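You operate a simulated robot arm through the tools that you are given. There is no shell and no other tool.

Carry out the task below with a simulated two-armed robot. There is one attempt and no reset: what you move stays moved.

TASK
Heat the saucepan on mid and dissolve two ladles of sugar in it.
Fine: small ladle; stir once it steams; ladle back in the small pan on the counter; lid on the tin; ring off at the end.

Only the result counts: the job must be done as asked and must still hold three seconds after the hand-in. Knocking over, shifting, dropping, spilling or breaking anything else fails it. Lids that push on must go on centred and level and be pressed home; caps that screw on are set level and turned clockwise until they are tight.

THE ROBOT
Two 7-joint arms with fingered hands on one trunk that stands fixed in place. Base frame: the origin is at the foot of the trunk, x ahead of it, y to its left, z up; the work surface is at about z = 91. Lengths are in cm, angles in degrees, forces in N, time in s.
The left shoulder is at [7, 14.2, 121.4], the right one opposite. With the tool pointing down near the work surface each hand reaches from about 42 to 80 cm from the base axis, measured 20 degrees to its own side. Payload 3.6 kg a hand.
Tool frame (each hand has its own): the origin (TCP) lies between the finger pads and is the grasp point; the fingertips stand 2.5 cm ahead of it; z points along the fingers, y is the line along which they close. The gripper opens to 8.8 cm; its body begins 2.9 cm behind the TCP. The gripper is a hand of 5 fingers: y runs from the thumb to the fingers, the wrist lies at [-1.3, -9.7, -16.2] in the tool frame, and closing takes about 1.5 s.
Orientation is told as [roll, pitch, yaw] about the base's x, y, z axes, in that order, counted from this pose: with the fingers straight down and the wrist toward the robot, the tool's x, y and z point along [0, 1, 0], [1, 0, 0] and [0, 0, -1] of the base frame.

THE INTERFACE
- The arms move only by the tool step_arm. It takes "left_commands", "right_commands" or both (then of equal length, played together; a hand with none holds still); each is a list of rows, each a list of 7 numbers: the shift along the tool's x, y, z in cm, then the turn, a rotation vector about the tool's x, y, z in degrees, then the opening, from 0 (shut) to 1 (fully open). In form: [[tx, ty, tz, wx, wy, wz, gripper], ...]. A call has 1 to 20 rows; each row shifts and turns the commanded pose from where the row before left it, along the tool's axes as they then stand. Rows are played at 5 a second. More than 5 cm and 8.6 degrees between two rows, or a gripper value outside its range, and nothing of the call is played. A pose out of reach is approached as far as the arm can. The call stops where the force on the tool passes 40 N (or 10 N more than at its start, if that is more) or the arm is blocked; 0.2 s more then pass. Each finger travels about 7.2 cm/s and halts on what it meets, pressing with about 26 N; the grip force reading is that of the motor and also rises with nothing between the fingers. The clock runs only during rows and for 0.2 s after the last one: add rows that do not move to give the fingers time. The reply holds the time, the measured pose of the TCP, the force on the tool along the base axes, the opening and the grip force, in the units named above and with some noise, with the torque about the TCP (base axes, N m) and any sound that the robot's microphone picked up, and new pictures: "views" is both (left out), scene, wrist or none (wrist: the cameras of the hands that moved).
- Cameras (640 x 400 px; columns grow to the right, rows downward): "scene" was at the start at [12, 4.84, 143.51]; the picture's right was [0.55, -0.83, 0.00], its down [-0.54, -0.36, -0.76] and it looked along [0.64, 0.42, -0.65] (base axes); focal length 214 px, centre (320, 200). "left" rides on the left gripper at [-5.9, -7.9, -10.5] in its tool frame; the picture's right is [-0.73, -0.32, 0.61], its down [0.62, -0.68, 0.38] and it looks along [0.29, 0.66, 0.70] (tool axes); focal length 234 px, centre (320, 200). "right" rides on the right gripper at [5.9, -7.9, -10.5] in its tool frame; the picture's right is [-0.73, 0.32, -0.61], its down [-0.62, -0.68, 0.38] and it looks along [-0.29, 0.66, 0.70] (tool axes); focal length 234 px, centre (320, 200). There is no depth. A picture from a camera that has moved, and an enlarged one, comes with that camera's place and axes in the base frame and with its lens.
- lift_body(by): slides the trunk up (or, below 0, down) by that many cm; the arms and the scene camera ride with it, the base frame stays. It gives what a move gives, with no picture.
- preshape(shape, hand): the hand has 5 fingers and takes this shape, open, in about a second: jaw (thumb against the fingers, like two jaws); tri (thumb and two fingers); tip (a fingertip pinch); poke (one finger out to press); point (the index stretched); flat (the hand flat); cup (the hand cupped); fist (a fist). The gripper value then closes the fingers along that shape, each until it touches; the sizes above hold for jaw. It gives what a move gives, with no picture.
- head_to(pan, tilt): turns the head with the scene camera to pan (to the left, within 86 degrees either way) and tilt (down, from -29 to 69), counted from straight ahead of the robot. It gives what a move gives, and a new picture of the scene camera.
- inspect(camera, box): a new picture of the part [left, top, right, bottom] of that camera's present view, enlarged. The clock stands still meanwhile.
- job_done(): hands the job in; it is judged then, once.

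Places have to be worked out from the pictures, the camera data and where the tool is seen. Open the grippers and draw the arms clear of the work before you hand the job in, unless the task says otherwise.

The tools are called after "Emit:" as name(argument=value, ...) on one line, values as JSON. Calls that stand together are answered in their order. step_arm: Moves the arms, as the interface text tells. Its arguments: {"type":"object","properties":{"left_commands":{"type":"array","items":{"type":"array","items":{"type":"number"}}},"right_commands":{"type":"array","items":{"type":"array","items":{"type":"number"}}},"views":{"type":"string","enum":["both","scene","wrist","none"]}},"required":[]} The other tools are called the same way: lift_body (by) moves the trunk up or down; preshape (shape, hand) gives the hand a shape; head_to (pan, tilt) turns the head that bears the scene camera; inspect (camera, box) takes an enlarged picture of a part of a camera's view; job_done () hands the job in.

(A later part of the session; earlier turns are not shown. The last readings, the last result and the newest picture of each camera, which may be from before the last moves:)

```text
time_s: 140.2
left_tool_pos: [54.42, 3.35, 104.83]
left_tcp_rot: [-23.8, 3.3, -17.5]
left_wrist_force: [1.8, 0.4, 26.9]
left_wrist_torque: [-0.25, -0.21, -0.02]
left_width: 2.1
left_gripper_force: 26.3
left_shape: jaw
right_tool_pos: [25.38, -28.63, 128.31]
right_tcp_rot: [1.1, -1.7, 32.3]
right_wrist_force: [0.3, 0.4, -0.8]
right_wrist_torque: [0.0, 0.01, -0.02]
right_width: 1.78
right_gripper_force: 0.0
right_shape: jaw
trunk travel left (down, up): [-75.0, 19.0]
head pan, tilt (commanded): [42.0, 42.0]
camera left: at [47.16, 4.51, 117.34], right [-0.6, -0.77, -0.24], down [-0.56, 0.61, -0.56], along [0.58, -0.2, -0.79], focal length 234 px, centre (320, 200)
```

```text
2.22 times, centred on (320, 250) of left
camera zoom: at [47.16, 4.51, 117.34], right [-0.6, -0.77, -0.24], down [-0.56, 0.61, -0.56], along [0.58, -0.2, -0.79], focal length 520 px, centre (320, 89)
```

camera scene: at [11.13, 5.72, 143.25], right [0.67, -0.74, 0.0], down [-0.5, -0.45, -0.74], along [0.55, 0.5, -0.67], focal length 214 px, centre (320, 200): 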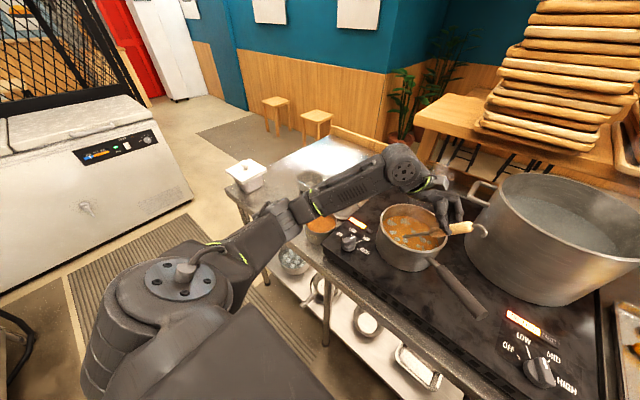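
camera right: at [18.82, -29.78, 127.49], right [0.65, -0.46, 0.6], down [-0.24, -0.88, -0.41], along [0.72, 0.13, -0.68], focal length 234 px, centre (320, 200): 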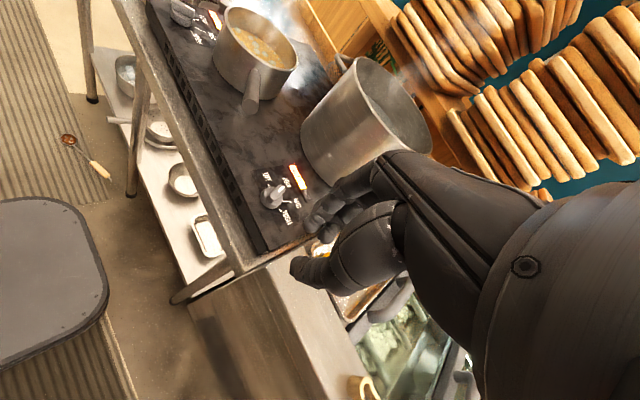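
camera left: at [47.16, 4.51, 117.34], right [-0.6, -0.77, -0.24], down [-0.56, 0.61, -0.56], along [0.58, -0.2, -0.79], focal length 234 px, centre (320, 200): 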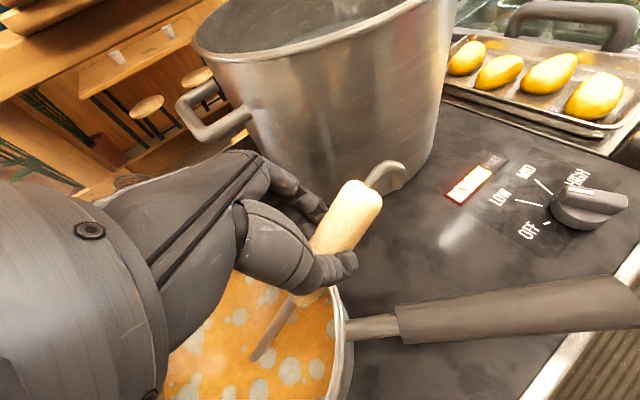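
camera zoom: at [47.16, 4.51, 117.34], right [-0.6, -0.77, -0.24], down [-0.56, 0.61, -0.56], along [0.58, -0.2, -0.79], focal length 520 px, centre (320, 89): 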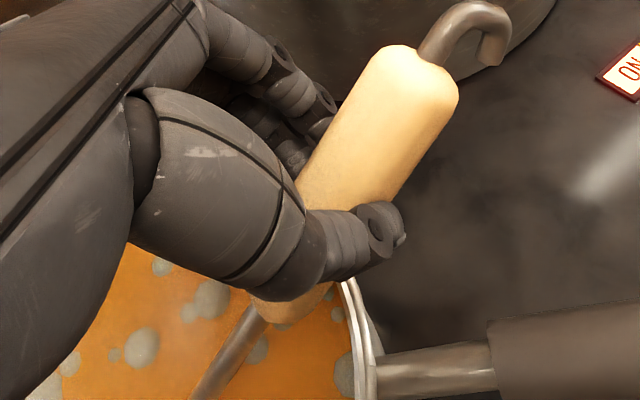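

27 N of upward force: the hand/handle already rests on the rim. I relieve that by raising slightly.

Emit:
step_arm(left_commands=[[-0.16, -0.02, -0.37, 0, 0, 0, 0], [-0.16, -0.02, -0.37, 0, 0, 0, 0], [0, 0, 0, 0, 0, 0, 0]], views="none")

Emit:
inspect(camera="scene", box=[370, 160, 490, 280])

```text
time_s: 141.0
left_tool_pos: [54.44, 3.6, 105.24]
left_tcp_rot: [-23.9, 3.7, -17.6]
left_wrist_force: [-1.0, 2.5, 1.1]
left_wrist_torque: [-0.04, -0.05, -0.02]
left_width: 2.07
left_gripper_force: 25.9
left_shape: jaw
right_tool_pos: [25.53, -28.74, 128.15]
right_tcp_rot: [1.3, -1.6, 32.3]
right_wrist_force: [-0.2, -0.1, -0.4]
right_wrist_torque: [0.0, 0.02, 0.0]
right_width: 1.81
right_gripper_force: 0.0
right_shape: jaw
trunk travel left (down, up): [-75.0, 19.0]
head pan, tilt (commanded): [42.0, 42.0]
```

```text
3.33 times, centred on (430, 220) of scene
camera zoom: at [11.11, 5.74, 143.23], right [0.67, -0.74, 0.0], down [-0.5, -0.45, -0.74], along [0.55, 0.5, -0.67], focal length 715 px, centre (-47, 133)
```

zoom: 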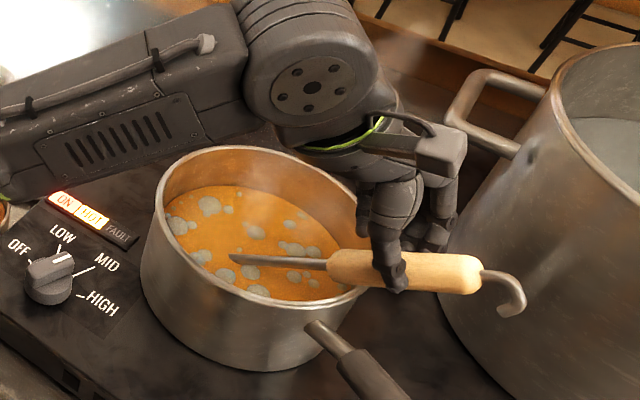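

Contact relieved. I release the handle gently so it settles on the rim, then check.

Emit:
step_arm(left_commands=[[0, 0, 0, 0, 0, 0, 0.15], [0, 0, 0, 0, 0, 0, 0.3], [0, 0, 0, 0, 0, 0, 0.45], [0, 0, 0, 0, 0, 0, 0.6], [0, 0, 0, 0, 0, 0, 0.8], [0, 0, 0, 0, 0, 0, 0.8]], views="wrist")

Emit:
inspect(camera="scene", box=[370, 160, 490, 280])

Emit:
inspect(camera="left", box=[220, 160, 420, 340])

```text
time_s: 142.4
left_tool_pos: [54.6, 3.56, 105.34]
left_tcp_rot: [-23.8, 3.7, -17.5]
left_wrist_force: [0.1, -1.3, -0.2]
left_wrist_torque: [0.02, -0.01, 0.02]
left_width: 7.02
left_gripper_force: 0.0
left_shape: jaw
right_tool_pos: [25.51, -28.74, 128.06]
right_tcp_rot: [1.2, -1.5, 32.3]
right_wrist_force: [-0.4, 0.8, -0.1]
right_wrist_torque: [-0.01, 0.01, 0.01]
right_width: 1.78
right_gripper_force: 0.0
right_shape: jaw
trunk travel left (down, up): [-75.0, 19.0]
head pan, tilt (commanded): [42.0, 42.0]
camera left: at [47.44, 4.55, 117.84], right [-0.6, -0.76, -0.24], down [-0.56, 0.61, -0.56], along [0.58, -0.2, -0.79], focal length 234 px, centre (320, 200)
```

left: 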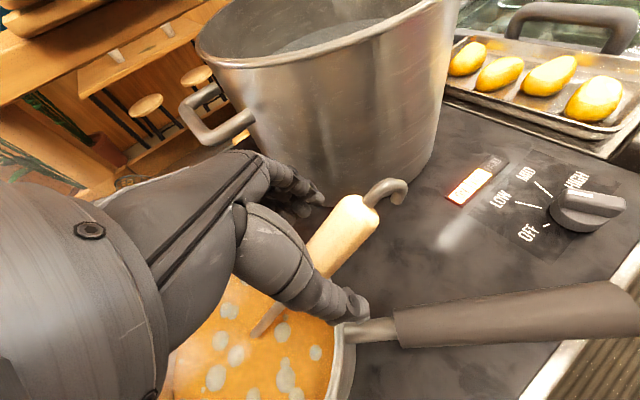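

```text
3.33 times, centred on (430, 220) of scene
camera zoom: at [11.15, 5.72, 143.25], right [0.67, -0.74, 0.0], down [-0.5, -0.45, -0.74], along [0.55, 0.5, -0.67], focal length 715 px, centre (-47, 133)
```

zoom: 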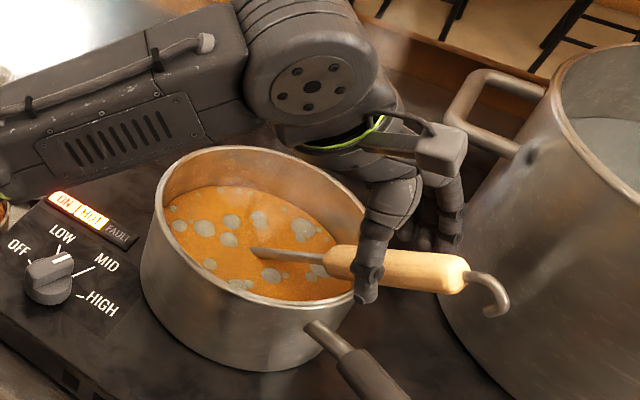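

```text
2.22 times, centred on (320, 250) of left
camera zoom: at [47.44, 4.55, 117.84], right [-0.6, -0.76, -0.24], down [-0.56, 0.61, -0.56], along [0.58, -0.2, -0.79], focal length 520 px, centre (320, 89)
```

zoom: 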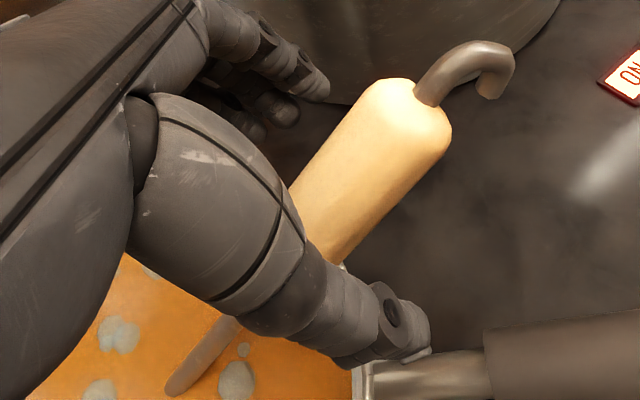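

The ladle rests stably across the pan with its handle on the rim. I withdraw the hand upward and bring it above the lid/tin area with the tool pointing down.

Emit:
step_arm(left_commands=[[0, 0, -3, 0, 0, 0, 0.8], [0, 0, -4, 0, 0, 0, 0.8], [0, 0, -4, 0, 0, 0, 0.8], [0, 0, -2, 0, 0, 0, 0.8], [0, 0, 0, -1.2, 7.93, 0, 0.8], [0, 0, 0, -1.2, 7.93, 0, 0.8], [0, 0, 0, -1.2, 7.93, 0, 0.8], [0, 0, 0, 0, 0, 0, 0.8]], views="both")

```text
time_s: 144.2
left_tool_pos: [56.91, 8.31, 117.16]
left_tcp_rot: [0.1, 0.0, -16.9]
left_wrist_force: [-0.6, 0.2, -0.4]
left_wrist_torque: [-0.05, 0.02, 0.02]
left_width: 7.04
left_gripper_force: 0.1
left_shape: jaw
right_tool_pos: [25.64, -28.8, 128.16]
right_tcp_rot: [1.2, -1.6, 32.3]
right_wrist_force: [-0.2, 0.4, -0.9]
right_wrist_torque: [0.02, -0.04, 0.0]
right_width: 1.78
right_gripper_force: 0.0
right_shape: jaw
trunk travel left (down, up): [-75.0, 19.0]
head pan, tilt (commanded): [42.0, 42.0]
camera scene: at [11.15, 5.75, 143.25], right [0.67, -0.74, 0.0], down [-0.5, -0.45, -0.74], along [0.55, 0.5, -0.67], focal length 214 px, centre (320, 200)
camera left: at [47.7, 4.88, 127.72], right [-0.52, -0.6, -0.61], down [-0.47, 0.79, -0.38], along [0.71, 0.09, -0.7], focal length 234 px, centre (320, 200)
```

scene: 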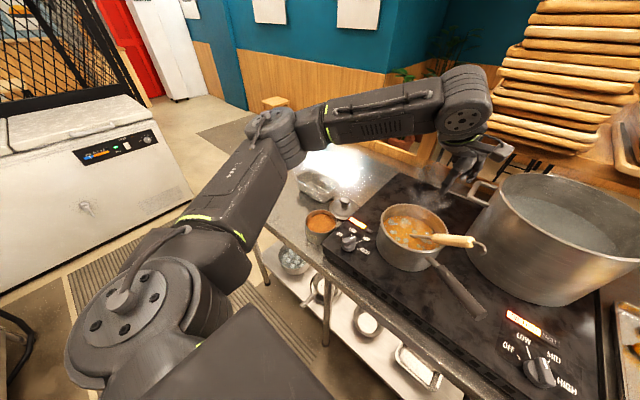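
left: 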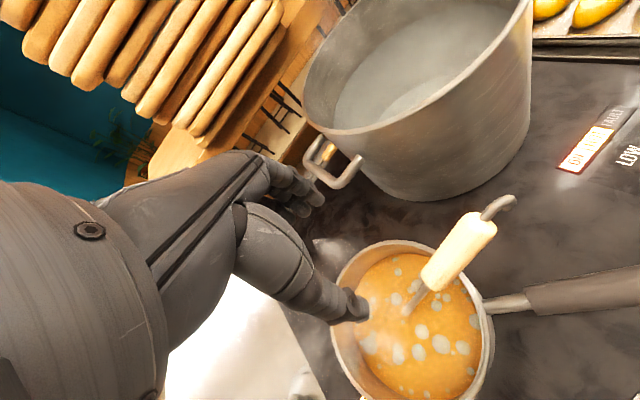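

I move over the tin/lid area to measure them with the wrist camera.

Emit:
step_arm(left_commands=[[3.76, -2.58, 0, 0, 0, 0, 0.8], [3.76, -2.58, 0, 0, 0, 0, 0.8], [3.76, -2.58, 0, 0, 0, 0, 0.8], [3.76, -2.58, 0, 0, 0, 0, 0.8], [3.76, -2.58, 0, 0, 0, 0, 0.8], [0, 0, 0, 0, 0, 0, 0.8]], views="both")

Emit:
inspect(camera="left", box=[300, 220, 500, 400])

Emit:
inspect(camera="scene", box=[290, 180, 380, 250])

```text
time_s: 145.6
left_tool_pos: [50.15, 30.07, 116.9]
left_tcp_rot: [0.0, 0.0, -16.9]
left_wrist_force: [0.1, -0.6, -0.9]
left_wrist_torque: [0.01, 0.05, 0.02]
left_width: 6.99
left_gripper_force: 0.0
left_shape: jaw
right_tool_pos: [25.51, -28.82, 128.14]
right_tcp_rot: [1.2, -1.6, 32.3]
right_wrist_force: [0.6, 0.0, -0.5]
right_wrist_torque: [0.01, 0.03, 0.02]
right_width: 1.76
right_gripper_force: 0.0
right_shape: jaw
trunk travel left (down, up): [-75.0, 19.0]
head pan, tilt (commanded): [42.0, 42.0]
camera scene: at [11.21, 5.61, 143.25], right [0.67, -0.74, 0.0], down [-0.5, -0.45, -0.74], along [0.55, 0.5, -0.67], focal length 214 px, centre (320, 200)
camera left: at [40.87, 26.7, 127.63], right [-0.52, -0.6, -0.61], down [-0.47, 0.79, -0.38], along [0.71, 0.09, -0.7], focal length 234 px, centre (320, 200)
```

scene: 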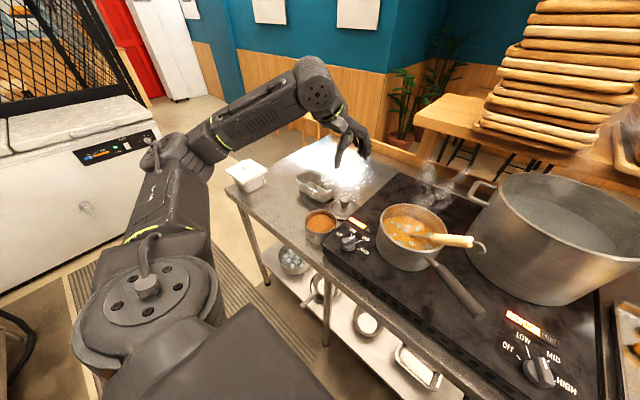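
left: 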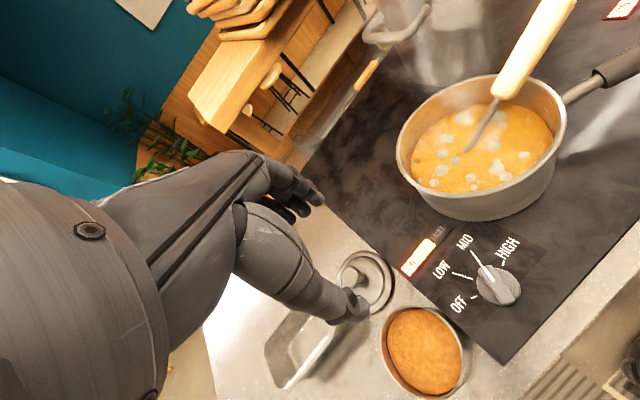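

```text
2.22 times, centred on (400, 310) of left
camera zoom: at [40.87, 26.7, 127.63], right [-0.52, -0.6, -0.61], down [-0.47, 0.79, -0.38], along [0.71, 0.09, -0.7], focal length 520 px, centre (142, -44)
```

zoom: 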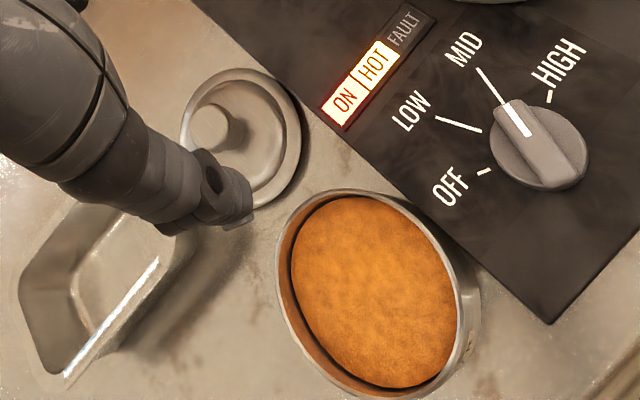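

```text
5.71 times, centred on (335, 215) of scene
camera zoom: at [11.21, 5.61, 143.25], right [0.67, -0.74, 0.0], down [-0.5, -0.45, -0.74], along [0.55, 0.5, -0.67], focal length 1226 px, centre (234, 114)
```

zoom: 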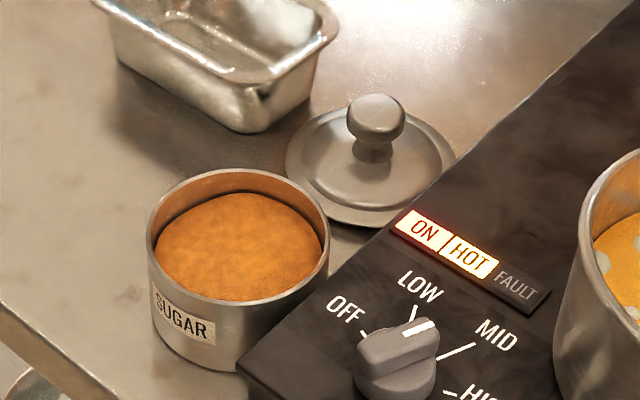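

Lid centre ≈[60, 37.45], knob top ≈91.8, lid diameter ≈11.2; tin rim centre ≈[46.15, 36.75] at z≈91.7. I turn to yaw 0 and move above the lid knob.

Emit:
step_arm(left_commands=[[0, 0, 0, 0, 0, -8.45, 0.8], [0, 0, 0, 0, 0, -8.45, 0.8], [1.48, 1.97, 3.2, 0, 0, 0, 0.8], [1.48, 1.97, 3.2, 0, 0, 0, 0.8], [1.48, 1.97, 3.2, 0, 0, 0, 0.8], [1.48, 1.97, 3.2, 0, 0, 0, 0.8], [1.48, 1.97, 3.2, 0, 0, 0, 0.8], [0, 0, 0, 0, 0, 0, 0.8]], views="both")

Emit:
inspect(camera="left", box=[240, 180, 440, 360])

Emit:
inspect(camera="scene", box=[290, 160, 390, 230])

```text
time_s: 147.4
left_tool_pos: [59.74, 37.48, 101.14]
left_tcp_rot: [0.0, -0.1, 0.1]
left_wrist_force: [0.1, 0.6, -0.3]
left_wrist_torque: [0.01, 0.03, 0.02]
left_width: 7.0
left_gripper_force: 0.1
left_shape: jaw
right_tool_pos: [25.58, -28.83, 128.08]
right_tcp_rot: [1.2, -1.7, 32.2]
right_wrist_force: [-0.5, 0.0, 0.5]
right_wrist_torque: [-0.02, 0.01, -0.02]
right_width: 1.79
right_gripper_force: 0.1
right_shape: jaw
trunk travel left (down, up): [-75.0, 19.0]
head pan, tilt (commanded): [42.0, 42.0]
camera scene: at [11.07, 5.68, 143.26], right [0.67, -0.74, 0.0], down [-0.5, -0.45, -0.74], along [0.55, 0.5, -0.67], focal length 214 px, centre (320, 200)
camera left: at [51.79, 31.53, 111.75], right [-0.32, -0.73, -0.61], down [-0.68, 0.62, -0.38], along [0.66, 0.29, -0.7], focal length 234 px, centre (320, 200)
```

scene: 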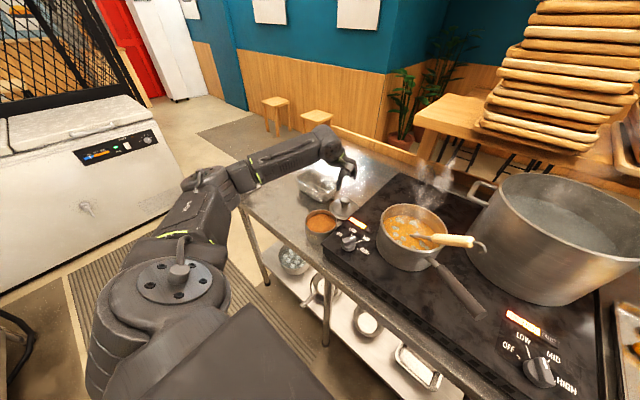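
left: 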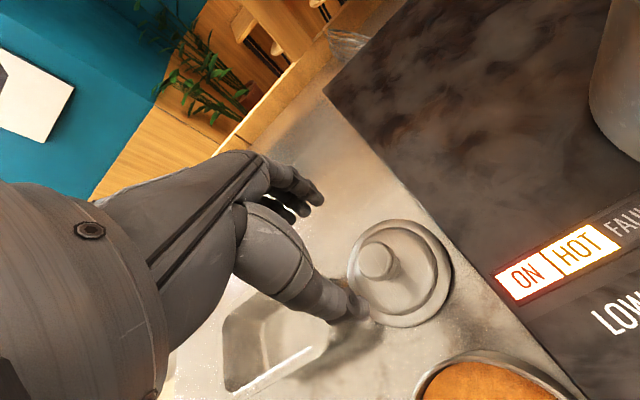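

```text
2.22 times, centred on (340, 270) of left
camera zoom: at [51.79, 31.53, 111.75], right [-0.32, -0.73, -0.61], down [-0.68, 0.62, -0.38], along [0.66, 0.29, -0.7], focal length 520 px, centre (276, 44)
```

zoom: 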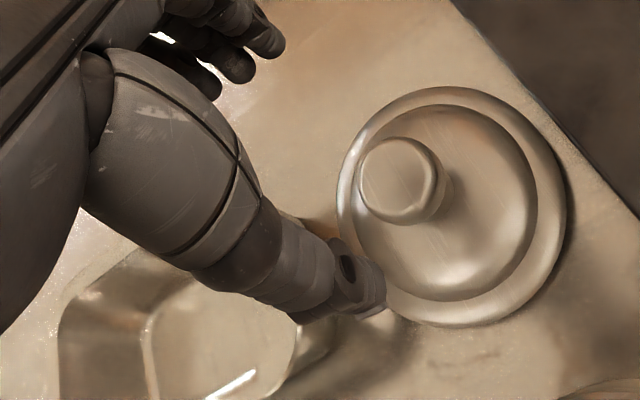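

```text
5.71 times, centred on (340, 195) of scene
camera zoom: at [11.07, 5.68, 143.26], right [0.67, -0.74, 0.0], down [-0.5, -0.45, -0.74], along [0.55, 0.5, -0.67], focal length 1226 px, centre (206, 229)
```

zoom: 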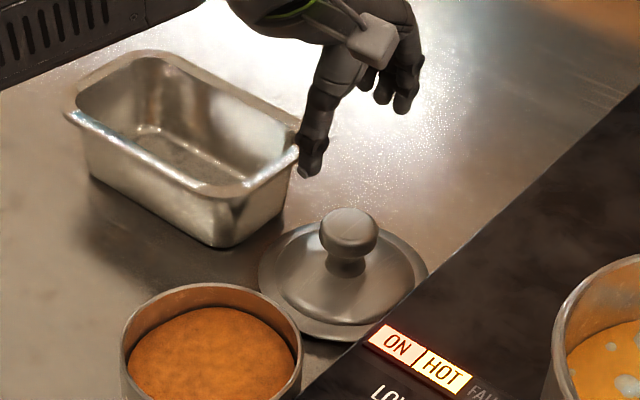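

I align over the knob (shift +0.4 cm in x) and descend around it.

Emit:
step_arm(left_commands=[[0, 0.4, 2.5, 0, 0, 0, 0.8], [0, 0, 3, 0, 0, 0, 0.8], [0, 0, 2.5, 0, 0, 0, 0.8], [0, 0, 1.7, 0, 0, 0, 0.8], [0, 0, 0, 0, 0, 0, 0.8]], views="wrist")

Emit:
inspect(camera="left", box=[240, 160, 440, 340])

Emit:
inspect(camera="scene", box=[290, 160, 390, 230])

```text
time_s: 148.6
left_tool_pos: [60.19, 37.47, 91.48]
left_tcp_rot: [0.1, 0.0, 0.1]
left_wrist_force: [-0.9, 0.4, 0.6]
left_wrist_torque: [0.03, 0.02, -0.01]
left_width: 7.02
left_gripper_force: 0.0
left_shape: jaw
right_tool_pos: [25.58, -28.74, 128.09]
right_tcp_rot: [1.2, -1.6, 32.2]
right_wrist_force: [0.7, 0.8, -0.2]
right_wrist_torque: [-0.01, 0.06, 0.04]
right_width: 1.8
right_gripper_force: 0.0
right_shape: jaw
trunk travel left (down, up): [-75.0, 19.0]
head pan, tilt (commanded): [42.0, 42.0]
camera left: at [52.31, 31.58, 102.05], right [-0.32, -0.73, -0.61], down [-0.68, 0.62, -0.38], along [0.66, 0.29, -0.7], focal length 234 px, centre (320, 200)
```

left: 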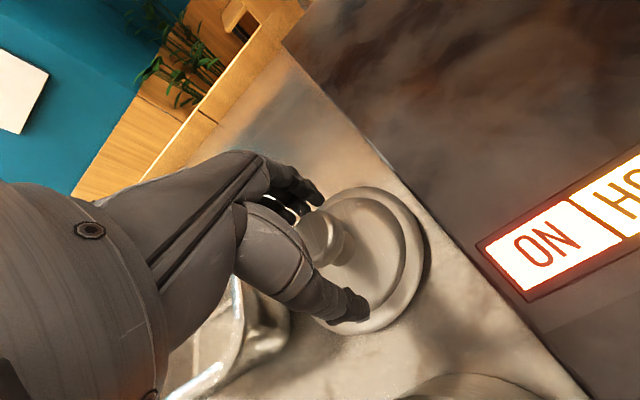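

```text
2.22 times, centred on (340, 250) of left
camera zoom: at [52.31, 31.58, 102.05], right [-0.32, -0.73, -0.61], down [-0.68, 0.62, -0.38], along [0.66, 0.29, -0.7], focal length 520 px, centre (276, 89)
```

zoom: 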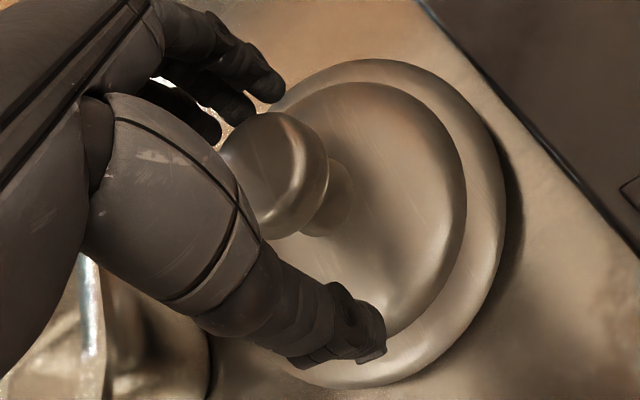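

```text
5.71 times, centred on (340, 195) of scene
camera zoom: at [11.11, 5.72, 143.25], right [0.67, -0.74, 0.0], down [-0.5, -0.45, -0.74], along [0.55, 0.5, -0.67], focal length 1226 px, centre (206, 229)
```

zoom: 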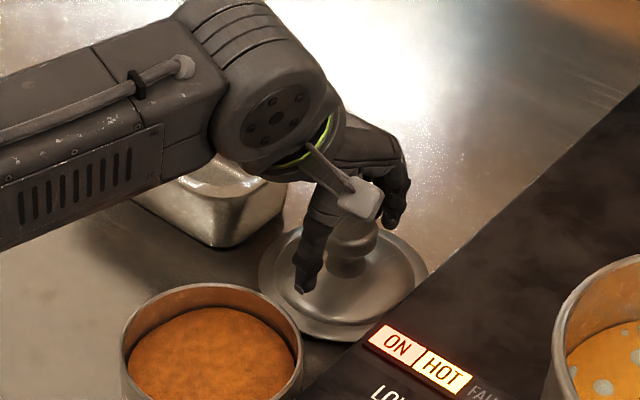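

The knob sits between thumb and fingers. I close on it.

Emit:
step_arm(left_commands=[[0, 0, 0, 0, 0, 0, 0.6], [0, 0, 0, 0, 0, 0, 0.4], [0, 0, 0, 0, 0, 0, 0.2], [0, 0, 0, 0, 0, 0, 0], [0, 0, 0, 0, 0, 0, 0], [0, 0, 0, 0, 0, 0, 0]], views="wrist")

Emit:
inspect(camera="left", box=[240, 160, 440, 340])

```text
time_s: 150.0
left_tool_pos: [60.17, 37.51, 91.32]
left_tcp_rot: [0.1, 0.0, 0.1]
left_wrist_force: [-0.7, 0.0, -0.5]
left_wrist_torque: [0.0, 0.0, 0.01]
left_width: 2.92
left_gripper_force: 25.8
left_shape: jaw
right_tool_pos: [25.63, -28.75, 128.01]
right_tcp_rot: [1.2, -1.6, 32.3]
right_wrist_force: [0.5, -0.1, 0.1]
right_wrist_torque: [-0.02, 0.01, 0.04]
right_width: 1.75
right_gripper_force: 0.0
right_shape: jaw
trunk travel left (down, up): [-75.0, 19.0]
head pan, tilt (commanded): [42.0, 42.0]
camera left: at [52.34, 31.59, 102.06], right [-0.32, -0.73, -0.61], down [-0.68, 0.62, -0.38], along [0.66, 0.29, -0.7], focal length 234 px, centre (320, 200)
```

left: 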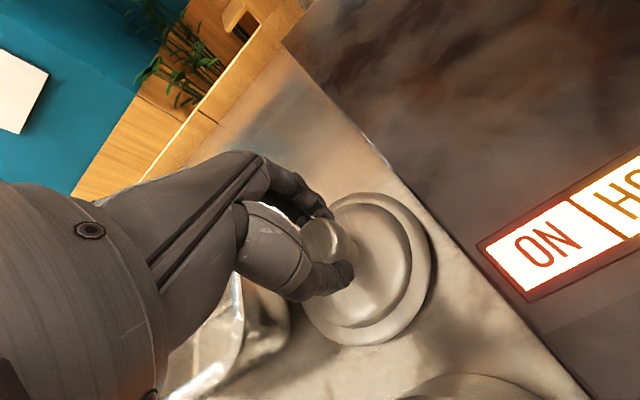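

```text
2.22 times, centred on (340, 250) of left
camera zoom: at [52.34, 31.59, 102.06], right [-0.32, -0.73, -0.61], down [-0.68, 0.62, -0.38], along [0.66, 0.29, -0.7], focal length 520 px, centre (276, 89)
```

zoom: 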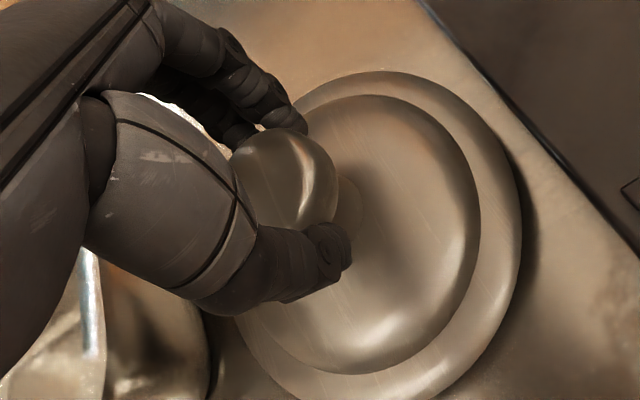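

Knob gripped (2.9 cm). I lift the lid straight up.

Emit:
step_arm(left_commands=[[0, 0, -1, 0, 0, 0, 0], [0, 0, -2.5, 0, 0, 0, 0], [0, 0, -3, 0, 0, 0, 0], [0, 0, -3, 0, 0, 0, 0], [0, 0, 0, 0, 0, 0, 0]], views="both")

Emit:
inspect(camera="left", box=[220, 140, 440, 340])

Emit:
inspect(camera="scene", box=[290, 140, 390, 230])

```text
time_s: 151.2
left_tool_pos: [60.14, 37.44, 101.09]
left_tcp_rot: [0.1, 0.1, 0.2]
left_wrist_force: [-0.3, -0.9, -0.1]
left_wrist_torque: [0.01, 0.03, 0.0]
left_width: 2.92
left_gripper_force: 25.9
left_shape: jaw
right_tool_pos: [25.52, -28.74, 128.19]
right_tcp_rot: [1.1, -1.6, 32.3]
right_wrist_force: [0.8, 0.5, -0.4]
right_wrist_torque: [-0.02, 0.0, 0.05]
right_width: 1.78
right_gripper_force: 0.1
right_shape: jaw
trunk travel left (down, up): [-75.0, 19.0]
head pan, tilt (commanded): [42.0, 42.0]
camera scene: at [11.16, 5.75, 143.25], right [0.67, -0.74, 0.0], down [-0.5, -0.45, -0.74], along [0.55, 0.5, -0.67], focal length 214 px, centre (320, 200)
camera left: at [52.41, 31.51, 111.7], right [-0.32, -0.73, -0.61], down [-0.68, 0.62, -0.38], along [0.66, 0.29, -0.7], focal length 234 px, centre (320, 200)
```

scene: 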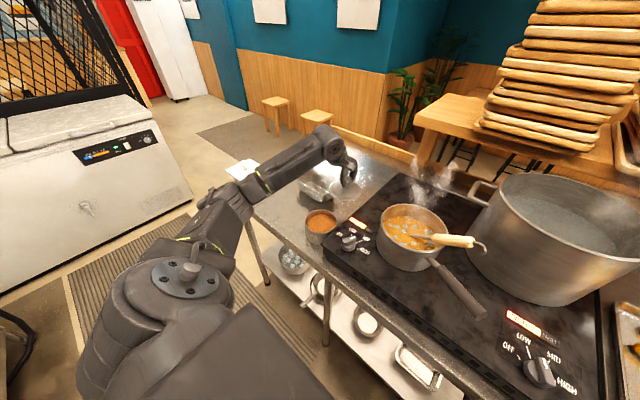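
left: 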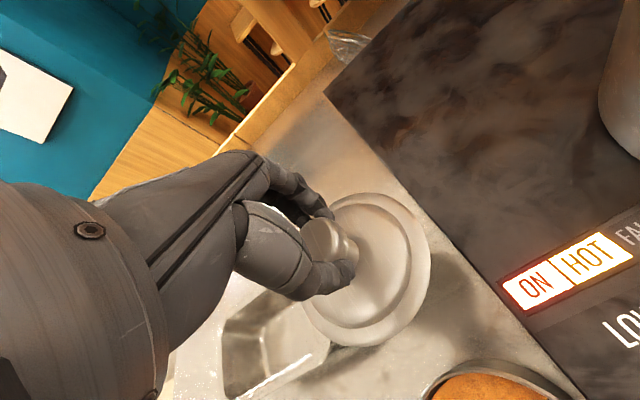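

```text
2.00 times, centred on (330, 240) of left
camera zoom: at [52.41, 31.51, 111.7], right [-0.32, -0.73, -0.61], down [-0.68, 0.62, -0.38], along [0.66, 0.29, -0.7], focal length 468 px, centre (300, 120)
```

zoom: 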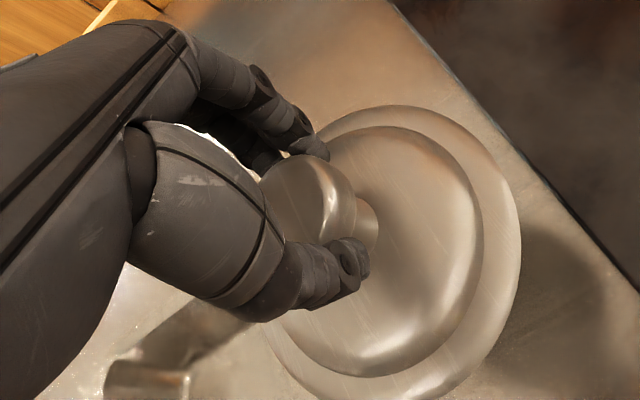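

```text
4.44 times, centred on (340, 185) of scene
camera zoom: at [11.16, 5.75, 143.25], right [0.67, -0.74, 0.0], down [-0.5, -0.45, -0.74], along [0.55, 0.5, -0.67], focal length 953 px, centre (231, 267)
```

zoom: 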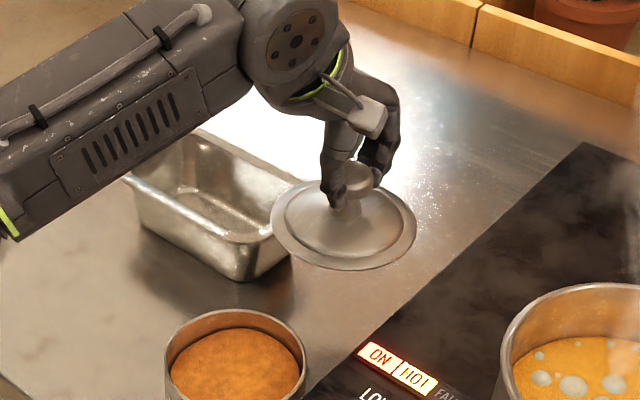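

The lid hangs level. I carry it above the tin (lid centre ≈0.45 cm robot-side of the TCP) and check the alignment from both cameras.

Emit:
step_arm(left_commands=[[-0.15, -2.5, 0, 0, 0, 0, 0], [-0.15, -3.5, 0, 0, 0, 0, 0], [-0.15, -3.5, 0, 0, 0, 0, 0], [-0.15, -2.5, 0, 0, 0, 0, 0], [0, -1.5, 0, 0, 0, 0, 0], [0, 0, 0, 0, 0, 0, 0]], views="both")

Emit:
inspect(camera="left", box=[260, 160, 460, 340])

Emit:
inspect(camera="scene", box=[285, 170, 365, 250])

```text
time_s: 152.6
left_tool_pos: [47.0, 36.73, 100.92]
left_tcp_rot: [0.0, 0.1, 0.0]
left_wrist_force: [0.6, -0.5, -0.5]
left_wrist_torque: [-0.03, 0.01, -0.02]
left_width: 2.9
left_gripper_force: 25.6
left_shape: jaw
right_tool_pos: [25.58, -28.74, 128.12]
right_tcp_rot: [1.1, -1.5, 32.2]
right_wrist_force: [0.8, 0.2, 1.1]
right_wrist_torque: [-0.02, 0.0, 0.03]
right_width: 1.76
right_gripper_force: 0.1
right_shape: jaw
trunk travel left (down, up): [-75.0, 19.0]
head pan, tilt (commanded): [42.0, 42.0]
camera scene: at [11.18, 5.73, 143.25], right [0.67, -0.74, 0.0], down [-0.5, -0.45, -0.74], along [0.55, 0.5, -0.67], focal length 214 px, centre (320, 200)
camera left: at [38.98, 30.83, 111.61], right [-0.32, -0.73, -0.61], down [-0.68, 0.62, -0.38], along [0.66, 0.29, -0.7], focal length 234 px, centre (320, 200)
```

scene: 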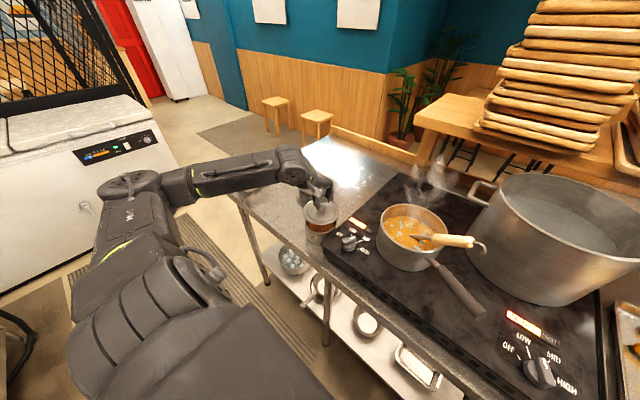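
left: 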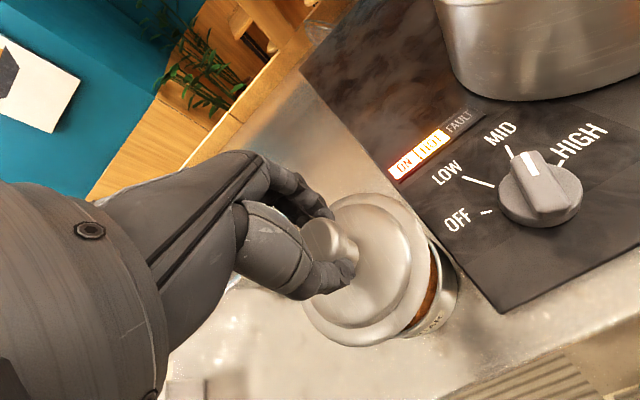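

```text
2.22 times, centred on (360, 250) of left
camera zoom: at [38.98, 30.83, 111.61], right [-0.32, -0.73, -0.61], down [-0.68, 0.62, -0.38], along [0.66, 0.29, -0.7], focal length 520 px, centre (231, 89)
```

zoom: 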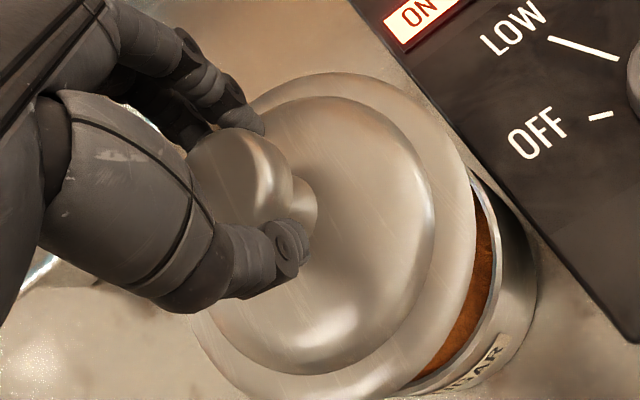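

```text
5.00 times, centred on (325, 210) of scene
camera zoom: at [11.18, 5.73, 143.25], right [0.67, -0.74, 0.0], down [-0.5, -0.45, -0.74], along [0.55, 0.5, -0.67], focal length 1072 px, centre (295, 150)
```

zoom: 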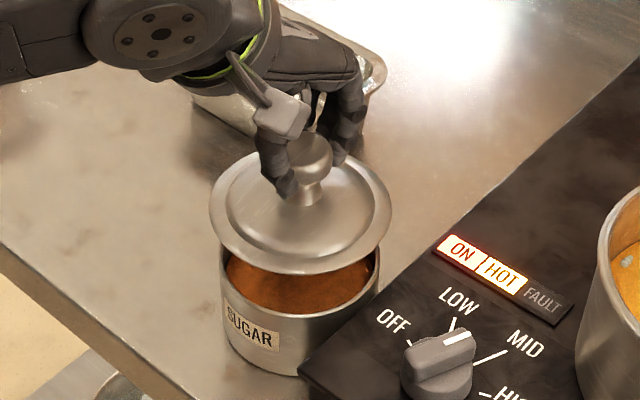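

Lid and tin centres agree within ~2–3 mm. I lower to about 1 cm above the rim and check the overhang all round.

Emit:
step_arm(left_commands=[[0.15, 0.1, 1.5, 0, 0, 0, 0], [0, 0, 1.5, 0, 0, 0, 0], [0, 0, 0, 0, 0, 0, 0]], views="wrist")

Emit:
inspect(camera="left", box=[260, 160, 460, 340])

Emit:
inspect(camera="scene", box=[295, 190, 355, 250])

```text
time_s: 153.4
left_tool_pos: [46.89, 36.95, 97.99]
left_tcp_rot: [-0.1, 0.1, 0.1]
left_wrist_force: [0.5, -0.3, -1.0]
left_wrist_torque: [0.02, 0.03, 0.01]
left_width: 2.92
left_gripper_force: 26.0
left_shape: jaw
right_tool_pos: [25.5, -28.76, 128.07]
right_tcp_rot: [1.2, -1.6, 32.3]
right_wrist_force: [0.1, -0.4, 0.4]
right_wrist_torque: [0.04, -0.03, 0.01]
right_width: 1.79
right_gripper_force: 0.0
right_shape: jaw
trunk travel left (down, up): [-75.0, 19.0]
head pan, tilt (commanded): [42.0, 42.0]
camera left: at [39.01, 31.08, 108.67], right [-0.32, -0.73, -0.61], down [-0.68, 0.62, -0.38], along [0.66, 0.29, -0.7], focal length 234 px, centre (320, 200)
```

left: 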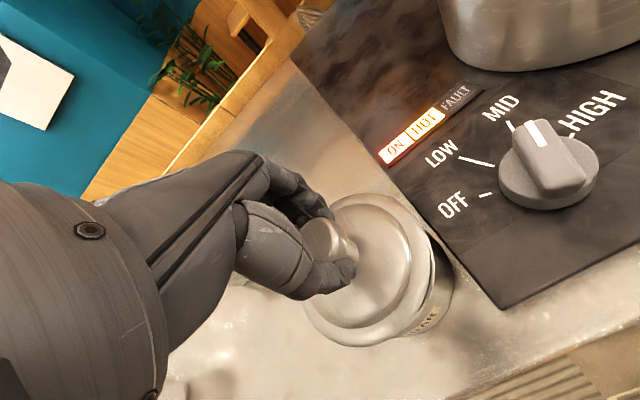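

```text
2.22 times, centred on (360, 250) of left
camera zoom: at [39.01, 31.08, 108.67], right [-0.32, -0.73, -0.61], down [-0.68, 0.62, -0.38], along [0.66, 0.29, -0.7], focal length 520 px, centre (231, 89)
```

zoom: 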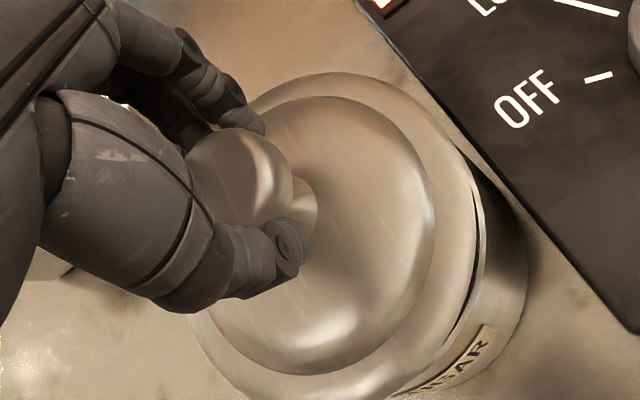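

```text
6.67 times, centred on (325, 220) of scene
camera zoom: at [11.12, 5.72, 143.25], right [0.67, -0.74, 0.0], down [-0.5, -0.45, -0.74], along [0.55, 0.5, -0.67], focal length 1430 px, centre (287, 67)
```

zoom: 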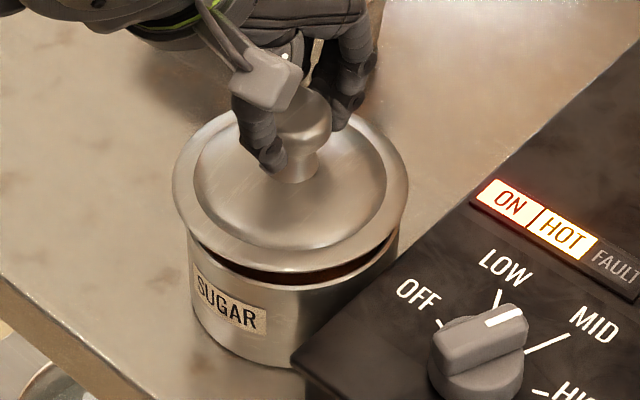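

Nearly centred; small correction of −0.2 cm in y. I lower slowly toward the rim, watching the force.

Emit:
step_arm(left_commands=[[-0.2, 0.05, 0.4, 0, 0, 0, 0], [0, 0, 0.4, 0, 0, 0, 0], [0, 0, 0.3, 0, 0, 0, 0], [0, 0, 0.3, 0, 0, 0, 0], [0, 0, 0, 0, 0, 0, 0]], views="wrist")

Emit:
inspect(camera="left", box=[260, 160, 460, 340])

Emit:
inspect(camera="scene", box=[295, 190, 355, 250])

```text
time_s: 154.6
left_tool_pos: [46.93, 36.76, 96.71]
left_tcp_rot: [0.1, -0.2, 0.1]
left_wrist_force: [1.8, 0.2, 9.8]
left_wrist_torque: [0.06, -0.16, -0.07]
left_width: 2.97
left_gripper_force: 26.2
left_shape: jaw
right_tool_pos: [25.43, -28.77, 128.09]
right_tcp_rot: [1.2, -1.5, 32.3]
right_wrist_force: [0.0, 1.0, 0.3]
right_wrist_torque: [0.02, 0.01, 0.04]
right_width: 1.8
right_gripper_force: 0.1
right_shape: jaw
trunk travel left (down, up): [-75.0, 19.0]
head pan, tilt (commanded): [42.0, 42.0]
heard: snap
camera left: at [38.93, 30.81, 107.38], right [-0.32, -0.73, -0.61], down [-0.68, 0.62, -0.38], along [0.66, 0.29, -0.69], focal length 234 px, centre (320, 200)
```

left: 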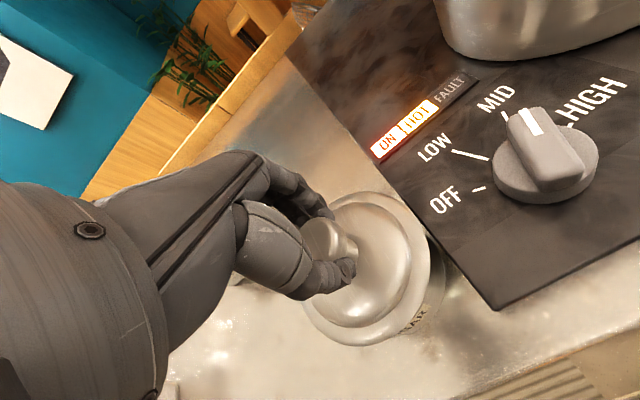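

```text
2.22 times, centred on (360, 250) of left
camera zoom: at [38.93, 30.81, 107.38], right [-0.32, -0.73, -0.61], down [-0.68, 0.62, -0.38], along [0.66, 0.29, -0.69], focal length 520 px, centre (231, 89)
```

zoom: 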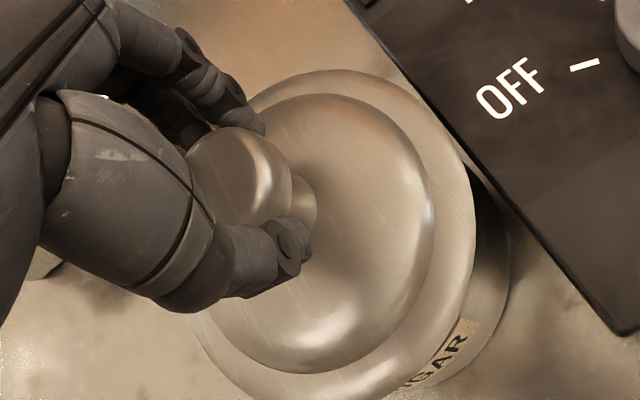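

```text
6.67 times, centred on (325, 220) of scene
camera zoom: at [11.03, 5.62, 143.28], right [0.67, -0.74, 0.0], down [-0.5, -0.45, -0.74], along [0.55, 0.5, -0.67], focal length 1430 px, centre (287, 67)
```

zoom: 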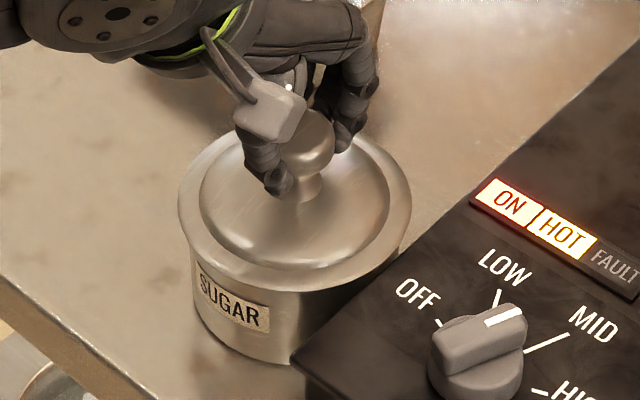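

A snap was heard — the lid clicked on. I press slightly more to make sure it is home, then release and look.

Emit:
step_arm(left_commands=[[0, 0, 0.2, 0, 0, 0, 0], [0, 0, 0.15, 0, 0, 0, 0], [0, 0, 0, 0, 0, 0, 0]], views="none")

Emit:
inspect(camera="scene", box=[295, 190, 355, 250])

```text
time_s: 155.4
left_tool_pos: [46.8, 36.63, 96.51]
left_tcp_rot: [0.2, -0.3, 0.1]
left_wrist_force: [4.4, 5.5, 27.5]
left_wrist_torque: [0.16, -0.3, 0.0]
left_width: 3.08
left_gripper_force: 26.0
left_shape: jaw
right_tool_pos: [25.17, -28.85, 128.09]
right_tcp_rot: [1.2, -1.7, 32.3]
right_wrist_force: [0.2, 0.8, 0.0]
right_wrist_torque: [0.0, -0.02, 0.0]
right_width: 1.74
right_gripper_force: 0.0
right_shape: jaw
trunk travel left (down, up): [-75.0, 19.0]
head pan, tilt (commanded): [42.0, 42.0]
```

```text
6.67 times, centred on (325, 220) of scene
camera zoom: at [10.85, 5.54, 143.31], right [0.67, -0.74, 0.0], down [-0.5, -0.45, -0.74], along [0.55, 0.5, -0.67], focal length 1430 px, centre (287, 67)
```

zoom: 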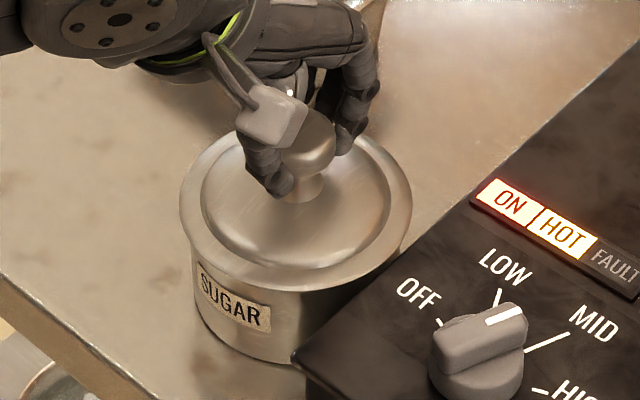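

It resists firmly at 27 N: the lid is home, level and centred. I relieve the pressure, release the knob, and rise.

Emit:
step_arm(left_commands=[[0, 0, -0.3, 0, 0, 0, 0], [0, 0, 0, 0, 0, 0, 0.2], [0, 0, 0, 0, 0, 0, 0.4], [0, 0, 0, 0, 0, 0, 0.6], [0, 0, 0, 0, 0, 0, 0.8], [0, 0, 0, 0, 0, 0, 0.8], [0, 0, -3, 0, 0, 0, 0.8], [0, 0, -4, 0, 0, 0, 0.8], [0, 0, -4, 0, 0, 0, 0.8], [0, 0, -3, 0, 0, 0, 0.8], [0, 0, 0, 0, 0, 0, 0.8]], views="both")

Emit:
inspect(camera="left", box=[280, 200, 480, 380])

Emit:
inspect(camera="scene", box=[285, 180, 365, 250])

```text
time_s: 157.8
left_tool_pos: [46.91, 36.63, 110.68]
left_tcp_rot: [0.1, 0.0, 0.1]
left_wrist_force: [0.1, 0.6, 0.0]
left_wrist_torque: [0.01, -0.03, -0.03]
left_width: 7.02
left_gripper_force: 0.1
left_shape: jaw
right_tool_pos: [25.58, -28.78, 128.18]
right_tcp_rot: [1.2, -1.6, 32.3]
right_wrist_force: [0.3, -0.3, 0.2]
right_wrist_torque: [0.01, 0.01, -0.01]
right_width: 1.79
right_gripper_force: 0.0
right_shape: jaw
trunk travel left (down, up): [-75.0, 19.0]
head pan, tilt (commanded): [42.0, 42.0]
camera scene: at [11.12, 5.73, 143.25], right [0.67, -0.74, 0.0], down [-0.5, -0.45, -0.74], along [0.55, 0.5, -0.67], focal length 214 px, centre (320, 200)
camera left: at [39.06, 30.76, 121.3], right [-0.32, -0.73, -0.61], down [-0.68, 0.62, -0.38], along [0.66, 0.29, -0.7], focal length 234 px, centre (320, 200)
```

scene: 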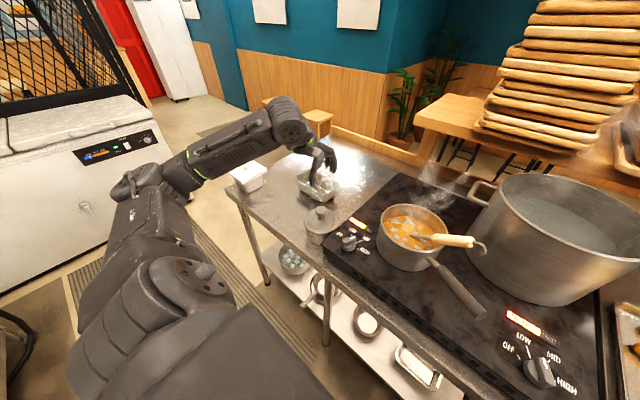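
left: 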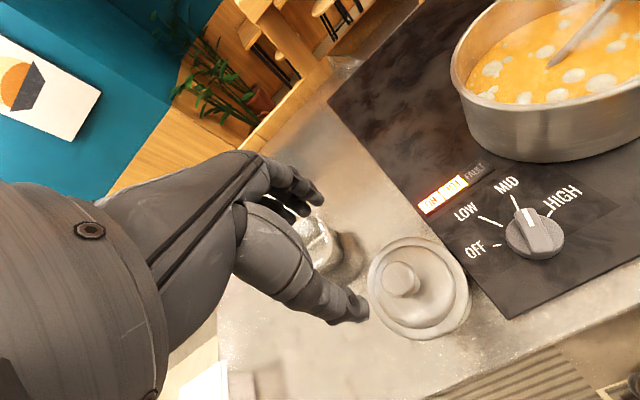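

```text
2.22 times, centred on (380, 290) of left
camera zoom: at [39.06, 30.76, 121.3], right [-0.32, -0.73, -0.61], down [-0.68, 0.62, -0.38], along [0.66, 0.29, -0.7], focal length 520 px, centre (187, 0)
```

zoom: 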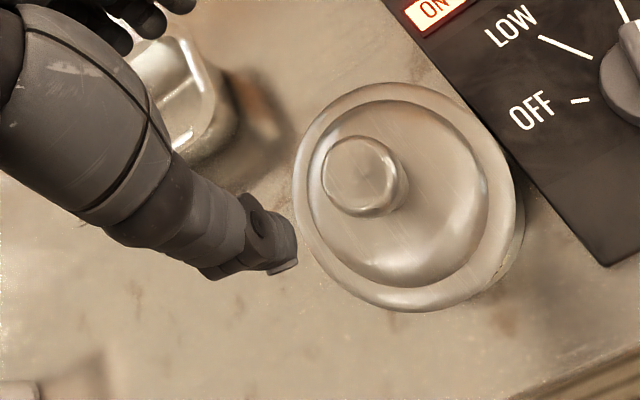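

```text
5.71 times, centred on (325, 215) of scene
camera zoom: at [11.12, 5.73, 143.25], right [0.67, -0.74, 0.0], down [-0.5, -0.45, -0.74], along [0.55, 0.5, -0.67], focal length 1226 px, centre (291, 114)
```

zoom: 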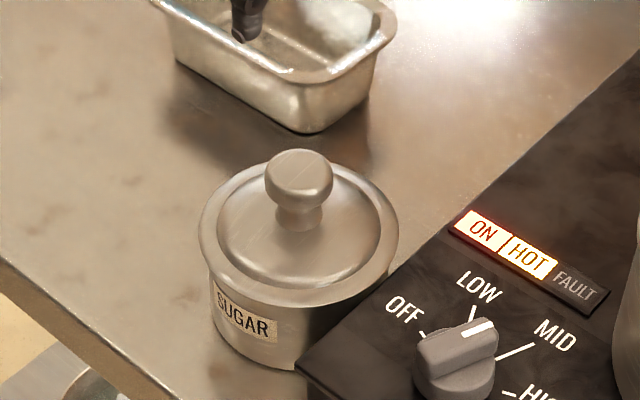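

The lid sits level and centred on the tin. I check the liquid and the parked ladle before picking it up again.

Emit:
inspect(camera="scene", box=[375, 195, 495, 275])

Emit:
inspect(camera="left", box=[440, 0, 640, 170])

```text
5.00 times, centred on (435, 235) of scene
camera zoom: at [11.12, 5.73, 143.25], right [0.67, -0.74, 0.0], down [-0.5, -0.45, -0.74], along [0.55, 0.5, -0.67], focal length 1072 px, centre (-255, 25)
```

zoom: 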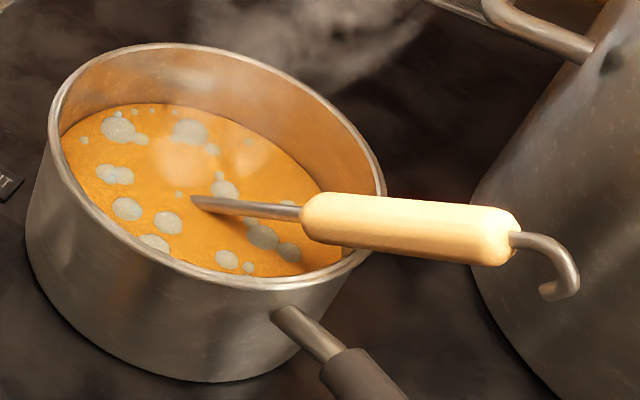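

```text
2.35 times, centred on (540, 85) of left
camera zoom: at [39.06, 30.76, 121.3], right [-0.32, -0.73, -0.61], down [-0.68, 0.62, -0.38], along [0.66, 0.29, -0.7], focal length 551 px, centre (-198, 471)
```

zoom: 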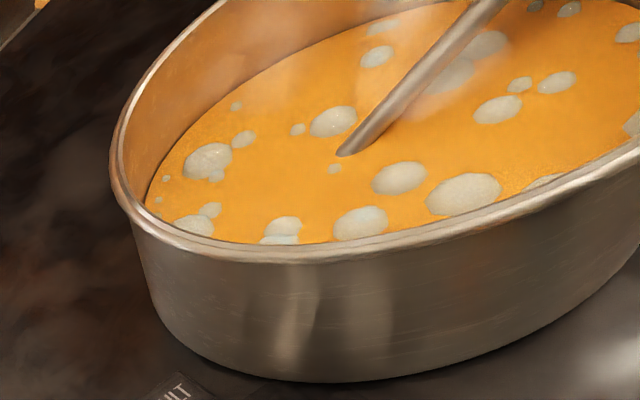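

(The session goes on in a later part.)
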